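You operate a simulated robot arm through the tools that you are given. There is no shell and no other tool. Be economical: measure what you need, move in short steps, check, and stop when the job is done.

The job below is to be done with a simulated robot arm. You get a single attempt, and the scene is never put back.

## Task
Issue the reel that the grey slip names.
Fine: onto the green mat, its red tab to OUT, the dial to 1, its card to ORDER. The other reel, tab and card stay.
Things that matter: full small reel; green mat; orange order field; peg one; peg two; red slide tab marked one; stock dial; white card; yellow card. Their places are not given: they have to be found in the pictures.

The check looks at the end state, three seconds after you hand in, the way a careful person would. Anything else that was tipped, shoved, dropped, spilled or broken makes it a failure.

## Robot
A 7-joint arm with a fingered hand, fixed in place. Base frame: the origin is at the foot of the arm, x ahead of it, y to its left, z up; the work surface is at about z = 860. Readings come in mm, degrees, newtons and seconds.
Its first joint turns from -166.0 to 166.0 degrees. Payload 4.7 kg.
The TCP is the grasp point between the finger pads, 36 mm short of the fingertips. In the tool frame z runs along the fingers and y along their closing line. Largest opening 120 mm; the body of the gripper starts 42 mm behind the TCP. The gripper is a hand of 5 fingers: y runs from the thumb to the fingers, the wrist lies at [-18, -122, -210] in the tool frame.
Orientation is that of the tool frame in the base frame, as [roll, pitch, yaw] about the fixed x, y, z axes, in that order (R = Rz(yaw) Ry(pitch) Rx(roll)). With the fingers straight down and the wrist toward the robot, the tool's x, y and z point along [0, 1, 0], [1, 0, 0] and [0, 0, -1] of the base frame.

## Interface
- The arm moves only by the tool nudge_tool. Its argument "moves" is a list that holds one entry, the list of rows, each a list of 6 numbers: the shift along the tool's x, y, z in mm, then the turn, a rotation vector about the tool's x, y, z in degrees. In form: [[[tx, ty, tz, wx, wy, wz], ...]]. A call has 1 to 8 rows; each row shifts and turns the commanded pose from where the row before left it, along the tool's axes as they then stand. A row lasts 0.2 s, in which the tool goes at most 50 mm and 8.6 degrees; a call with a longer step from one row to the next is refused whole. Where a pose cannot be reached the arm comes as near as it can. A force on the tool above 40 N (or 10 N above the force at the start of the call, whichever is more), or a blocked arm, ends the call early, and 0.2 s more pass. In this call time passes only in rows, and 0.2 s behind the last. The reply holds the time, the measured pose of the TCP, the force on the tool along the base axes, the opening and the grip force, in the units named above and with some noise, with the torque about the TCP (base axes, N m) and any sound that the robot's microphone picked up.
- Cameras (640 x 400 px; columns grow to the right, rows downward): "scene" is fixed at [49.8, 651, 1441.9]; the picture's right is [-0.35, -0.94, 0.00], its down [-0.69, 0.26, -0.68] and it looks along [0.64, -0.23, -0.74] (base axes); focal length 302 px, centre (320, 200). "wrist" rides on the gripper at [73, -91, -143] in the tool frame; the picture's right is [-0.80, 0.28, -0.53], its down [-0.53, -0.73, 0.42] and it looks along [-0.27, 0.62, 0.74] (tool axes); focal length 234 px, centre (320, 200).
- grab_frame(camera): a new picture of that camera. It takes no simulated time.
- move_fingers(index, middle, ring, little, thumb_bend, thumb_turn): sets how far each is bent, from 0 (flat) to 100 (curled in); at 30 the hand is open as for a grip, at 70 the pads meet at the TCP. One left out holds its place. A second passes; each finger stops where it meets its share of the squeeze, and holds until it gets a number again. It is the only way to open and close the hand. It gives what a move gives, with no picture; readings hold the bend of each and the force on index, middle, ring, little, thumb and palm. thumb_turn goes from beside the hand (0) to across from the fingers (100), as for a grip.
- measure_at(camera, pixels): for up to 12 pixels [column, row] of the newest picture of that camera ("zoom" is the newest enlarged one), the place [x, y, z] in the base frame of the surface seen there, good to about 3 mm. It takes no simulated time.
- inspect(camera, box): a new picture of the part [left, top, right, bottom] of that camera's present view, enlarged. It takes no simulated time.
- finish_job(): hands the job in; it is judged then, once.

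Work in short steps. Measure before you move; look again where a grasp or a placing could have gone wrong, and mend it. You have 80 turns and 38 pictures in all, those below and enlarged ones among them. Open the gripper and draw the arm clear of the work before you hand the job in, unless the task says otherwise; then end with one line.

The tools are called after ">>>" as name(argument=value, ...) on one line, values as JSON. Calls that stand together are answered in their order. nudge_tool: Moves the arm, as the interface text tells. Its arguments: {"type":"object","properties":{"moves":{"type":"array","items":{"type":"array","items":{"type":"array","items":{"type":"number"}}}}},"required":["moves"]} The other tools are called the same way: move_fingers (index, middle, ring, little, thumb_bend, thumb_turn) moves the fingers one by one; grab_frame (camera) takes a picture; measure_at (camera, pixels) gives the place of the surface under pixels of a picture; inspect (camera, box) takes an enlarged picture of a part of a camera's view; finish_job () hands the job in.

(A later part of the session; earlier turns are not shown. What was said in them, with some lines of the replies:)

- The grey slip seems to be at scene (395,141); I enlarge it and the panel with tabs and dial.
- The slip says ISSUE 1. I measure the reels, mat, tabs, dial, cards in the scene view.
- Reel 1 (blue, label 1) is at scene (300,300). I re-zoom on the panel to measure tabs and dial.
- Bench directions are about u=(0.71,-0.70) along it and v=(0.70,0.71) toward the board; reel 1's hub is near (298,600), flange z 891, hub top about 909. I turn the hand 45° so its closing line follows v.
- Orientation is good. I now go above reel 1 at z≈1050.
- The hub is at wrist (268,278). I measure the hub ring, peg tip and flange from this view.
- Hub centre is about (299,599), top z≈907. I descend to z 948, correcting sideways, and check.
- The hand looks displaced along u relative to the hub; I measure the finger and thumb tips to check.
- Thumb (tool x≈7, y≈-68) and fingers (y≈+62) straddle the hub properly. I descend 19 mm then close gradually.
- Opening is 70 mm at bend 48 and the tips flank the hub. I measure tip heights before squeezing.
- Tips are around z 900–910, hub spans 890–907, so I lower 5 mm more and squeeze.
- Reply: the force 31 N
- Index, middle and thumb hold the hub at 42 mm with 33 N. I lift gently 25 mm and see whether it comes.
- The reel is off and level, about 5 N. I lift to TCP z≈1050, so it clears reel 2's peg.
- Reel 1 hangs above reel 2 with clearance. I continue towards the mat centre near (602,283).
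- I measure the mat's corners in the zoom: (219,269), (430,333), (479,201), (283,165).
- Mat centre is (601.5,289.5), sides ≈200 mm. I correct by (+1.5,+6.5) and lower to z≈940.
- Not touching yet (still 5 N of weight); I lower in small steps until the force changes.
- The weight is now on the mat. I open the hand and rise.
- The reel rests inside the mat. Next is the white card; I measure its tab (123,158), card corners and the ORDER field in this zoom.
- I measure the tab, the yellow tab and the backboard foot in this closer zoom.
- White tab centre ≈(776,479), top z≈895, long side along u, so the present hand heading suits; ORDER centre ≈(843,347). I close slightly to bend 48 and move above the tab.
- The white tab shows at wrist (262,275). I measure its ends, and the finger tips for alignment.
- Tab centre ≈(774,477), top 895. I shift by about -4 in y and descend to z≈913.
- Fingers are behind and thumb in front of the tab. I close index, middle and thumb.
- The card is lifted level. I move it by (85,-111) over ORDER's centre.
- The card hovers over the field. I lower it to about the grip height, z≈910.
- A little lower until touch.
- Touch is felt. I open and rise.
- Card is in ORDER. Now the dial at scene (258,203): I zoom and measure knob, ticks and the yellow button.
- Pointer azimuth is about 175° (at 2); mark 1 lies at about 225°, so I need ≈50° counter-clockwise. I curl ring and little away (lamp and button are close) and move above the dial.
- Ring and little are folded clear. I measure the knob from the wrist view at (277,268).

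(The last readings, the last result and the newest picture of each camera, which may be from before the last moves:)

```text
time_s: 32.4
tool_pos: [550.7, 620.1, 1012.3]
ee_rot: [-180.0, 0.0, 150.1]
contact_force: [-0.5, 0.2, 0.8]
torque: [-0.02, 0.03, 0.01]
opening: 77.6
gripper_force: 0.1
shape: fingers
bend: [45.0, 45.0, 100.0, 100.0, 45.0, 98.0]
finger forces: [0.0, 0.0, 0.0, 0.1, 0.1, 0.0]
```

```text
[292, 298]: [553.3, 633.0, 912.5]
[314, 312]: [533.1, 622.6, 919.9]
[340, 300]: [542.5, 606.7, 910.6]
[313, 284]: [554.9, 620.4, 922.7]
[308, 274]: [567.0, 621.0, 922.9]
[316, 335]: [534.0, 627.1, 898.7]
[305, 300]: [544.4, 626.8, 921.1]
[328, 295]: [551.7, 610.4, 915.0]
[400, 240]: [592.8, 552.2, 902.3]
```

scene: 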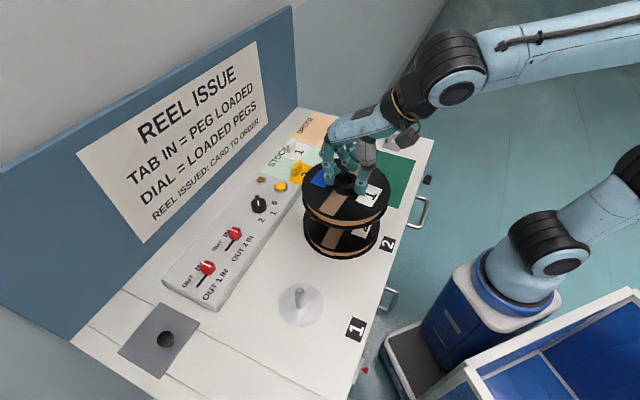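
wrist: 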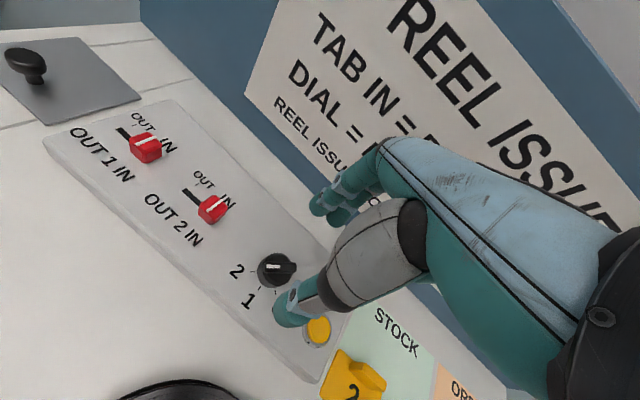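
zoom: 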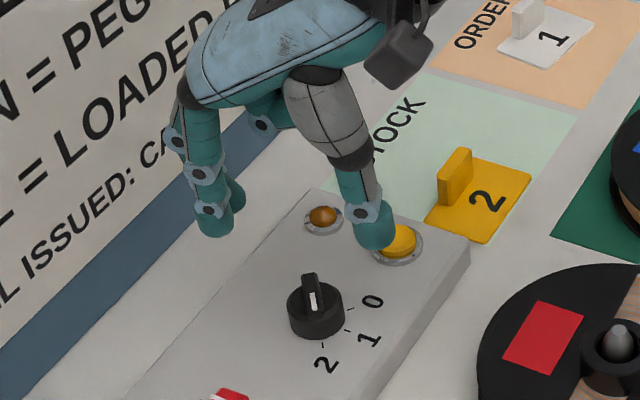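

Knob centre ≈(549,621), matching the TCP. I descend to z≈936 and grip the knob.

>>> nudge_tool(moves=[[[2, 0, 20, 0, 0, 0], [0, 0, 20, 0, 0, 0], [0, 0, 20, 0, 0, 0], [0, 0, 11, 0, 0, 0], [0, 0, 4, 0, 0, 0]]])

>>> move_fingers(index=75, middle=75, thumb_bend=75)

```text
time_s: 33.6
tool_pos: [549.6, 620.6, 934.6]
ee_rot: [-180.0, 0.0, 150.0]
contact_force: [0.4, 0.9, -0.3]
torque: [-0.03, 0.01, 0.01]
opening: 77.7
gripper_force: 0.0
shape: fingers
bend: [45.0, 45.0, 100.0, 100.0, 45.0, 98.0]
finger forces: [0.1, 0.1, 0.0, 0.0, 0.0, 0.0]
```

```text
time_s: 34.6
tool_pos: [548.9, 620.4, 934.5]
ee_rot: [179.9, -0.1, 150.0]
contact_force: [5.9, 4.4, -3.1]
torque: [0.13, -0.18, 0.13]
opening: 30.0
gripper_force: 17.7
shape: fingers
bend: [61.0, 63.0, 100.0, 100.0, 63.0, 97.0]
finger forces: [10.6, 9.9, 0.1, 0.0, 14.9, 0.0]
```

Gripped at 30 mm with about 18 N. I turn counter-clockwise 25° first.

>>> nudge_tool(moves=[[[0, 0, 0, 0, 0, -8.3], [0, 0, 0, 0, 0, -8.3], [0, 0, 0, 0, 0, -8.4]]])

>>> inspect(camera="scene", box=[220, 160, 300, 230])

```text
time_s: 35.4
tool_pos: [549.7, 620.8, 935.6]
ee_rot: [-179.9, -0.1, 175.1]
contact_force: [12.1, 1.4, -5.1]
torque: [0.05, -0.35, -0.04]
opening: 29.4
gripper_force: 17.6
shape: fingers
bend: [61.0, 63.0, 100.0, 100.0, 64.0, 97.0]
finger forces: [8.0, 12.0, 0.0, 0.1, 15.5, 0.0]
```

```text
5.71 times, centred on (260, 195) of scene
```

zoom: 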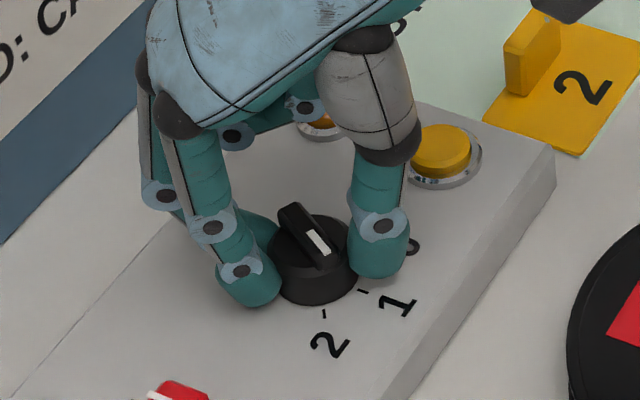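

The knob turns with the hand; the pointer is now between 2 and 1. I turn another 25°.

>>> nudge_tool(moves=[[[0, 0, 0, 0, 0, -8.3], [0, 0, 0, 0, 0, -8.3], [0, 0, 0, 0, 0, -8.4]]])

>>> inspect(camera="scene", box=[220, 160, 300, 230])

```text
time_s: 36.2
tool_pos: [548.6, 621.1, 935.0]
ee_rot: [180.0, 0.0, -159.9]
contact_force: [8.6, 2.7, -9.9]
torque: [0.08, -0.27, -0.06]
opening: 29.4
gripper_force: 17.4
shape: fingers
bend: [61.0, 64.0, 100.0, 100.0, 64.0, 96.0]
finger forces: [7.5, 11.1, 0.1, 0.0, 16.0, 0.0]
```

```text
5.71 times, centred on (260, 195) of scene
```

zoom: 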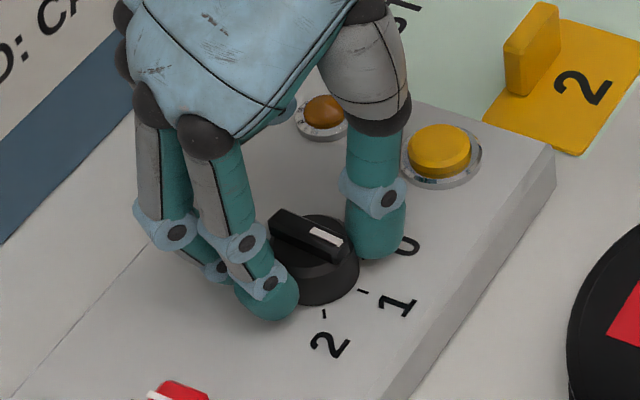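

The blade's slope (≈0.53 in the picture) is still short of the panel's front-back line (≈0.36): about 9° more.

>>> nudge_tool(moves=[[[0, 0, 0, 0, 0, -5], [0, 0, 0, 0, 0, -5]]])

>>> move_fingers(index=45, middle=45, thumb_bend=45)

>>> nudge_tool(moves=[[[0, 0, -20, 0, 0, 0], [0, 0, -30, 0, 0, 0], [0, 0, -30, 0, 0, 0]]])

>>> inspect(camera="scene", box=[190, 180, 300, 300])

```text
time_s: 36.8
tool_pos: [548.9, 621.4, 935.3]
ee_rot: [180.0, -0.1, -149.8]
contact_force: [8.3, 2.4, -7.5]
torque: [0.05, -0.23, 0.03]
opening: 29.6
gripper_force: 17.7
shape: fingers
bend: [62.0, 64.0, 100.0, 100.0, 64.0, 96.0]
finger forces: [7.6, 10.5, 0.0, 0.0, 16.8, 0.0]
```

```text
time_s: 37.8
tool_pos: [548.5, 622.5, 934.8]
ee_rot: [-180.0, 0.0, -150.0]
contact_force: [0.5, 0.6, -0.4]
torque: [0.02, -0.01, -0.03]
opening: 77.7
gripper_force: 0.0
shape: fingers
bend: [45.0, 45.0, 100.0, 100.0, 45.0, 97.0]
finger forces: [0.0, 0.0, 0.0, 0.1, 0.0, 0.0]
```

```text
time_s: 38.6
tool_pos: [549.3, 623.1, 1016.4]
ee_rot: [180.0, -0.2, -150.0]
contact_force: [1.4, 0.9, -1.2]
torque: [0.0, 0.02, 0.02]
opening: 77.7
gripper_force: 0.0
shape: fingers
bend: [45.0, 45.0, 100.0, 100.0, 45.0, 97.0]
finger forces: [0.0, 0.0, 0.0, 0.0, 0.0, 0.0]
```

```text
3.33 times, centred on (245, 240) of scene
```

zoom: 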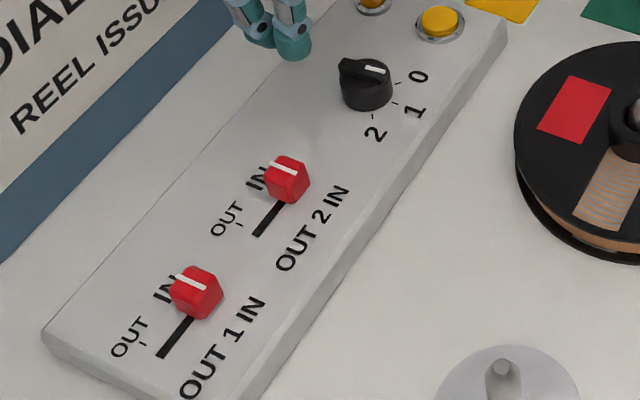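

The tab move remains, and 4 pictures are left. I check the dial's pointer by measuring the blade along its length and the ticks, and tab 1.

>>> measure_at(camera="zoom", pixels=[[345, 66], [350, 62], [355, 66], [360, 70], [366, 68], [372, 70], [378, 71], [384, 73], [388, 70], [397, 103], [374, 117], [398, 83]])

>>> measure_at(camera="zoom", pixels=[[178, 278], [204, 288], [190, 283], [196, 270], [212, 285], [200, 305], [220, 300], [175, 295], [160, 356], [190, 318], [143, 345], [288, 172]])

```text
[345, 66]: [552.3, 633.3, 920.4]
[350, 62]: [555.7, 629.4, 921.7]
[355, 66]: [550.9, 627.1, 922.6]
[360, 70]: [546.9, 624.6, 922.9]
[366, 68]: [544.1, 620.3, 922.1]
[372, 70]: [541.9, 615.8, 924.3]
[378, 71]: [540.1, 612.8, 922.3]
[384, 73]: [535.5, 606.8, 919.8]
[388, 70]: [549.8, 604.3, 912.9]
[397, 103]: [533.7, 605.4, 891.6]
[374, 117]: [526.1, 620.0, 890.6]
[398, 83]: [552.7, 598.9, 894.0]
```

```text
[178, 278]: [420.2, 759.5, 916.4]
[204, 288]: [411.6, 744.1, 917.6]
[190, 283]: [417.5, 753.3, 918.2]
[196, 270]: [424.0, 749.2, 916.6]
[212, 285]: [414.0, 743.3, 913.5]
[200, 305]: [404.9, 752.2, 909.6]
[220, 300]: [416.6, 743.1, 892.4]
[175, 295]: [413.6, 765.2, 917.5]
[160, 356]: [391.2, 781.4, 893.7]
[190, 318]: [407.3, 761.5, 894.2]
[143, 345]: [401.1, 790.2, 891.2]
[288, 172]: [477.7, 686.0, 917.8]
```

The blade seems to be near 234° versus ≈226° for mark 1; I take one tight picture to decide.

>>> inspect(camera="scene", box=[240, 182, 280, 210])

>>> measure_at(camera="zoom", pixels=[[220, 120], [320, 150]])

```text
14.29 times, centred on (260, 196) of scene
```

zoom: 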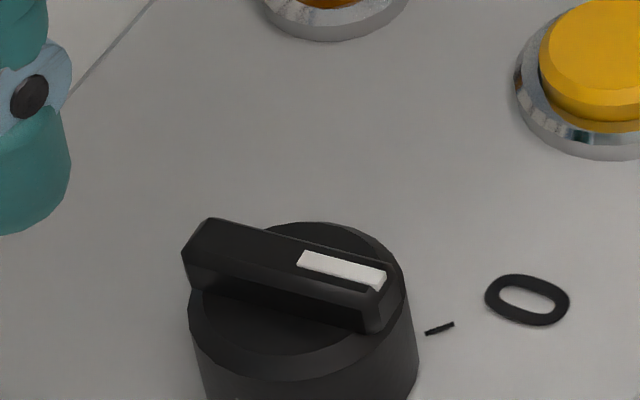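

```text
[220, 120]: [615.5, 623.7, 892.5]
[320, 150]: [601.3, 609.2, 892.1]
```

The blade is at ≈231°, mark 1 at ≈225°: I regrip and turn back about 6°.

>>> nudge_tool(moves=[[[0, 0, 25, 0, 0, 0], [0, 0, 30, 0, 0, 0], [0, 0, 20, 0, 0, 0], [0, 0, 6, 0, 0, 0]]])

>>> move_fingers(index=75, middle=75, thumb_bend=75)

>>> nudge_tool(moves=[[[0, 0, 0, 0, 0, 3.3], [0, 0, 0, 0, 0, 3.2]]])

>>> move_fingers(index=45, middle=45, thumb_bend=45)

>>> nudge_tool(moves=[[[0, 0, -20, 0, 0, 0], [0, 0, -30, 0, 0, 0], [0, 0, -30, 0, 0, 0]]])

```text
time_s: 39.6
tool_pos: [548.4, 621.4, 934.6]
ee_rot: [-180.0, -0.1, -150.0]
contact_force: [-0.2, 1.5, 0.3]
torque: [0.02, 0.0, 0.0]
opening: 77.7
gripper_force: 0.1
shape: fingers
bend: [45.0, 45.0, 100.0, 100.0, 45.0, 97.0]
finger forces: [0.0, 0.1, 0.1, 0.0, 0.1, 0.0]
```

```text
time_s: 40.6
tool_pos: [550.0, 621.2, 935.8]
ee_rot: [180.0, -0.1, -150.0]
contact_force: [3.9, 7.8, -4.1]
torque: [0.23, -0.09, 0.04]
opening: 29.5
gripper_force: 18.2
shape: fingers
bend: [62.0, 64.0, 100.0, 100.0, 63.0, 97.0]
finger forces: [8.7, 11.9, 0.0, 0.0, 15.3, 0.0]
```

```text
time_s: 41.2
tool_pos: [549.8, 621.2, 934.8]
ee_rot: [180.0, 0.0, -156.6]
contact_force: [3.8, 4.4, -4.4]
torque: [0.15, -0.13, 0.04]
opening: 29.6
gripper_force: 17.4
shape: fingers
bend: [62.0, 64.0, 100.0, 100.0, 63.0, 97.0]
finger forces: [8.5, 10.8, 0.0, 0.0, 16.0, 0.0]
```

```text
time_s: 42.2
tool_pos: [548.4, 621.8, 935.8]
ee_rot: [180.0, 0.0, -156.5]
contact_force: [0.3, 0.1, 0.0]
torque: [0.01, 0.02, 0.0]
opening: 77.6
gripper_force: 0.1
shape: fingers
bend: [45.0, 45.0, 100.0, 100.0, 45.0, 97.0]
finger forces: [0.0, 0.0, 0.1, 0.0, 0.0, 0.0]
```

```text
time_s: 43.0
tool_pos: [547.9, 622.2, 1015.8]
ee_rot: [-179.9, 0.0, -156.5]
contact_force: [0.5, -0.2, -0.7]
torque: [-0.02, 0.02, 0.01]
opening: 77.7
gripper_force: 0.0
shape: fingers
bend: [45.0, 45.0, 100.0, 100.0, 45.0, 97.0]
finger forces: [0.0, 0.1, 0.1, 0.0, 0.0, 0.0]
```

Now I turn the hand back to yaw 135 and go above tab 1, whose centre is ≈(414,753).

>>> nudge_tool(moves=[[[0, 0, 0, 0, 0, 8.56], [0, 0, 0, 0, 0, 8.56], [0, 0, 0, 0, 0, 8.56], [0, 0, 0, 0, 0, 8.56], [0, 0, 0, 0, 0, 8.56], [0, 0, 0, 0, 0, 8.56], [0, 0, 0, 0, 0, 8.56], [0, 0, 0, 0, 0, 8.56]]])

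>>> nudge_tool(moves=[[[40, -1, 0, 0, 0, 0], [42, -1, 0, 0, 0, 0], [42, 0, 0, 0, 0, 0], [42, 0, 0, 0, 0, 0], [21, 0, 0, 0, 0, 0]]])

>>> grab_frame(camera="wrist")

```text
time_s: 44.8
tool_pos: [549.8, 623.3, 1015.5]
ee_rot: [179.9, 0.1, 135.0]
contact_force: [-0.3, 0.0, 0.4]
torque: [0.01, -0.01, -0.05]
opening: 77.7
gripper_force: 0.0
shape: fingers
bend: [45.0, 45.0, 100.0, 100.0, 45.0, 97.0]
finger forces: [0.0, 0.0, 0.1, 0.0, 0.0, 0.1]
```

```text
time_s: 46.0
tool_pos: [415.0, 753.1, 1014.3]
ee_rot: [-180.0, 0.0, 134.9]
contact_force: [0.1, -0.1, -0.8]
torque: [-0.01, -0.01, 0.0]
opening: 77.9
gripper_force: 0.0
shape: fingers
bend: [45.0, 45.0, 100.0, 100.0, 45.0, 98.0]
finger forces: [0.0, 0.0, 0.0, 0.0, 0.1, 0.1]
```

```text
2 pictures are left
```

wrist: 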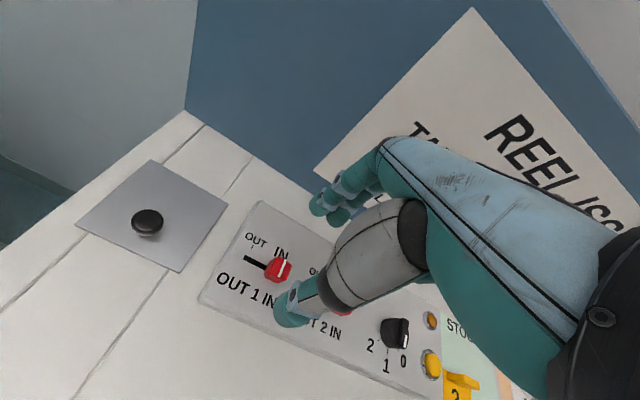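

Tab 1 is at wrist (280,268). I measure it and the slot's OUT end.

>>> measure_at(camera="wrist", pixels=[[283, 264], [276, 262], [288, 268], [280, 278], [272, 270], [246, 259], [256, 262], [250, 248], [266, 266]])

>>> measure_at(camera="wrist", pixels=[[384, 326], [390, 328], [396, 332], [402, 338], [406, 345], [404, 325], [378, 343], [387, 357], [402, 352], [400, 322], [408, 322]])

```text
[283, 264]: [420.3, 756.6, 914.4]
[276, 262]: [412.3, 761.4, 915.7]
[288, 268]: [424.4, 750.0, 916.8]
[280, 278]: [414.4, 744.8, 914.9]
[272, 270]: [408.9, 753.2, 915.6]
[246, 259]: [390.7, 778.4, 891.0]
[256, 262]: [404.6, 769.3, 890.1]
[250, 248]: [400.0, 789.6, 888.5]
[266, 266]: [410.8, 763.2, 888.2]
```

```text
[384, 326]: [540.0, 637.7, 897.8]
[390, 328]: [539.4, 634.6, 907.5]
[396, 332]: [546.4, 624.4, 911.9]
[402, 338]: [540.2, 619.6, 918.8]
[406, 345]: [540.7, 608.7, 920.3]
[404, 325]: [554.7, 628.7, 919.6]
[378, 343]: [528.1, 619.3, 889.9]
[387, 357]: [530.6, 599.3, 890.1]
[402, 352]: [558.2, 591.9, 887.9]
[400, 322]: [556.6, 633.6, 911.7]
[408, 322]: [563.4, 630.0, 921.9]
```

Tab centre ≈(416,753), under the TCP. I descend to z≈935 and grip it.

>>> nudge_tool(moves=[[[0, 0, 25, 0, 0, 0], [0, 0, 25, 0, 0, 0], [0, 0, 20, 0, 0, 0], [0, 0, 9, 0, 0, 0]]])

>>> move_fingers(index=75, middle=75, thumb_bend=75)

>>> nudge_tool(moves=[[[6, 0, 0, 0, 0, 0], [8, 0, 0, 0, 0, 0], [8, 0, 0, 0, 0, 0]]])

```text
time_s: 47.0
tool_pos: [415.5, 754.5, 934.5]
ee_rot: [-179.9, 0.0, 134.9]
contact_force: [-0.1, 0.4, 0.8]
torque: [-0.04, 0.03, 0.03]
opening: 77.9
gripper_force: 0.1
shape: fingers
bend: [45.0, 45.0, 100.0, 100.0, 45.0, 98.0]
finger forces: [0.0, 0.0, 0.1, 0.0, 0.0, 0.0]
```

```text
time_s: 48.0
tool_pos: [415.5, 753.2, 935.0]
ee_rot: [-179.9, 0.0, 135.1]
contact_force: [6.5, 5.4, -3.4]
torque: [0.16, -0.19, 0.14]
opening: 19.3
gripper_force: 16.1
shape: fingers
bend: [62.0, 64.0, 100.0, 100.0, 67.0, 97.0]
finger forces: [9.5, 11.0, 0.0, 0.0, 11.6, 0.0]
```

```text
time_s: 48.8
tool_pos: [400.5, 770.0, 935.1]
ee_rot: [180.0, 0.0, 134.9]
contact_force: [7.9, 7.2, -4.8]
torque: [0.2, -0.29, 0.17]
opening: 19.4
gripper_force: 16.1
shape: fingers
bend: [62.0, 64.0, 100.0, 100.0, 67.0, 97.0]
finger forces: [10.2, 11.5, 0.0, 0.0, 10.5, 0.0]
```

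It slides 22 mm easily. I continue in small steps towards the end stop.

>>> nudge_tool(moves=[[[5, 0, 0, 0, 0, 0], [3, 0, 0, 0, 0, 0]]])

>>> nudge_tool(moves=[[[2, 0, 0, 0, 0, 0], [2, 0, 0, 0, 0, 0]]])

```text
time_s: 49.4
tool_pos: [395.1, 774.3, 935.3]
ee_rot: [-180.0, -0.1, 135.1]
contact_force: [9.5, 8.2, -7.3]
torque: [0.22, -0.31, 0.16]
opening: 19.3
gripper_force: 15.6
shape: fingers
bend: [61.0, 64.0, 100.0, 100.0, 68.0, 97.0]
finger forces: [10.5, 11.8, 0.0, 0.1, 9.4, 0.0]
```

```text
time_s: 50.0
tool_pos: [391.2, 777.6, 935.6]
ee_rot: [179.9, 0.0, 135.0]
contact_force: [9.4, 9.7, -3.3]
torque: [0.28, -0.34, 0.14]
opening: 19.4
gripper_force: 16.8
shape: fingers
bend: [61.0, 63.0, 100.0, 100.0, 68.0, 97.0]
finger forces: [10.6, 12.3, 0.0, 0.0, 9.5, 0.0]
```

34 mm so far, no stop felt; two more small steps.

>>> nudge_tool(moves=[[[2, 0, 0, 0, 0, 0], [2, 0, 0, 0, 0, 0]]])

>>> inspect(camera="scene", box=[180, 190, 290, 300])

```text
time_s: 50.6
tool_pos: [389.0, 777.7, 935.5]
ee_rot: [-180.0, 0.0, 134.9]
contact_force: [14.6, 2.8, 0.1]
torque: [0.14, -0.46, 0.08]
opening: 19.2
gripper_force: 17.1
shape: fingers
bend: [61.0, 63.0, 100.0, 100.0, 68.0, 98.0]
finger forces: [10.7, 12.5, 0.1, 0.1, 10.9, 0.0]
```

```text
3.64 times, centred on (235, 245) of scene
```

zoom: 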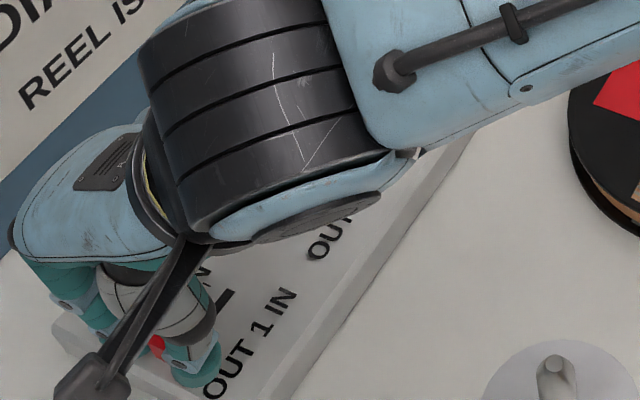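

The along-slot force rose to 8 N: end stop reached, tab at OUT. I release and lift straight up.

>>> move_fingers(index=40, middle=40, thumb_bend=40)

>>> nudge_tool(moves=[[[0, 0, -20, 0, 0, 0], [0, 0, -40, 0, 0, 0], [0, 0, -45, 0, 0, 0], [0, 0, -45, 0, 0, 0], [0, 0, -45, 0, 0, 0]]])

>>> nudge_tool(moves=[[[-25, -35, 0, 0, 0, 0], [-30, -38, 0, 0, 0, 0], [-30, -38, 0, 0, 0, 0], [-30, -38, 0, 0, 0, 0], [-30, -38, 0, 0, 0, 0], [-30, -38, 0, 0, 0, 0], [-30, -38, 0, 0, 0, 0], [-30, -38, 0, 0, 0, 0]]])

>>> nudge_tool(moves=[[[-40, 0, 0, 0, 0, 0], [-40, 0, 0, 0, 0, 0], [-40, 0, 0, 0, 0, 0]]])

```text
time_s: 51.6
tool_pos: [387.3, 780.0, 935.4]
ee_rot: [180.0, 0.0, 135.0]
contact_force: [-0.4, -0.3, 0.0]
torque: [-0.04, 0.02, 0.02]
opening: 92.5
gripper_force: 0.1
shape: fingers
bend: [40.0, 40.0, 100.0, 100.0, 40.0, 98.0]
finger forces: [0.1, 0.0, 0.0, 0.1, 0.1, 0.0]
```

```text
time_s: 52.8
tool_pos: [387.8, 781.3, 1131.6]
ee_rot: [-179.9, 0.1, 135.0]
contact_force: [0.1, 0.4, -1.3]
torque: [-0.03, 0.02, 0.0]
opening: 92.8
gripper_force: 0.0
shape: fingers
bend: [40.0, 40.0, 100.0, 100.0, 40.0, 98.0]
finger forces: [0.0, 0.0, 0.1, 0.0, 0.0, 0.1]
```

```text
time_s: 54.6
tool_pos: [341.6, 403.8, 1131.8]
ee_rot: [-179.9, 0.1, 135.0]
contact_force: [-0.5, 1.1, -1.1]
torque: [-0.08, 0.0, 0.0]
opening: 92.7
gripper_force: 0.0
shape: fingers
bend: [40.0, 40.0, 100.0, 100.0, 40.0, 98.0]
finger forces: [0.0, 0.1, 0.1, 0.1, 0.0, 0.0]
```

```text
time_s: 55.4
tool_pos: [427.2, 315.7, 1129.6]
ee_rot: [-179.9, -0.1, 135.1]
contact_force: [-0.1, -1.2, 0.0]
torque: [-0.02, -0.01, -0.01]
opening: 92.8
gripper_force: 0.0
shape: fingers
bend: [40.0, 40.0, 100.0, 100.0, 40.0, 98.0]
finger forces: [0.0, 0.0, 0.0, 0.0, 0.0, 0.0]
```

The arm is clear of the panel. I use the last picture on the panel to check the dial and both tabs.

>>> inspect(camera="scene", box=[180, 185, 300, 295])

>>> measure_at(camera="zoom", pixels=[[320, 200]])

```text
3.64 times, centred on (240, 240) of scene
```

zoom: 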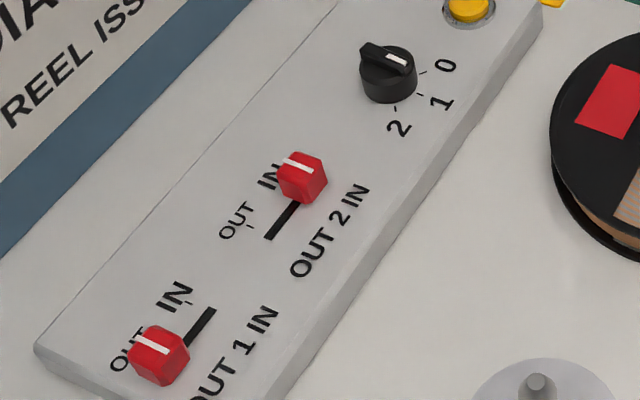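

```text
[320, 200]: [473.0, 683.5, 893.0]
```

The pointer now follows the panel's front-back line to 1, tab 1 is at OUT, and tab 2 is still at IN. I open the hand fully and hand in.

>>> move_fingers(index=30, middle=30, ring=30, little=30, thumb_bend=30)

>>> finish_job()

```text
time_s: 56.4
tool_pos: [427.2, 315.8, 1131.1]
ee_rot: [-179.9, -0.1, 135.0]
contact_force: [-0.1, 0.1, -0.9]
torque: [0.0, -0.02, -0.01]
opening: 121.6
gripper_force: 0.2
shape: fingers
bend: [30.0, 30.0, 30.0, 30.0, 30.0, 98.0]
finger forces: [0.1, 0.0, 0.0, 0.1, 0.0, 0.0]
```

```text
The job is handed in.
```

Reel 1, which the grey slip names, is on the green mat, its red tab is at OUT, the dial is at 1 and its white card is on ORDER; the other reel, tab and card were not touched, and the job is handed in.
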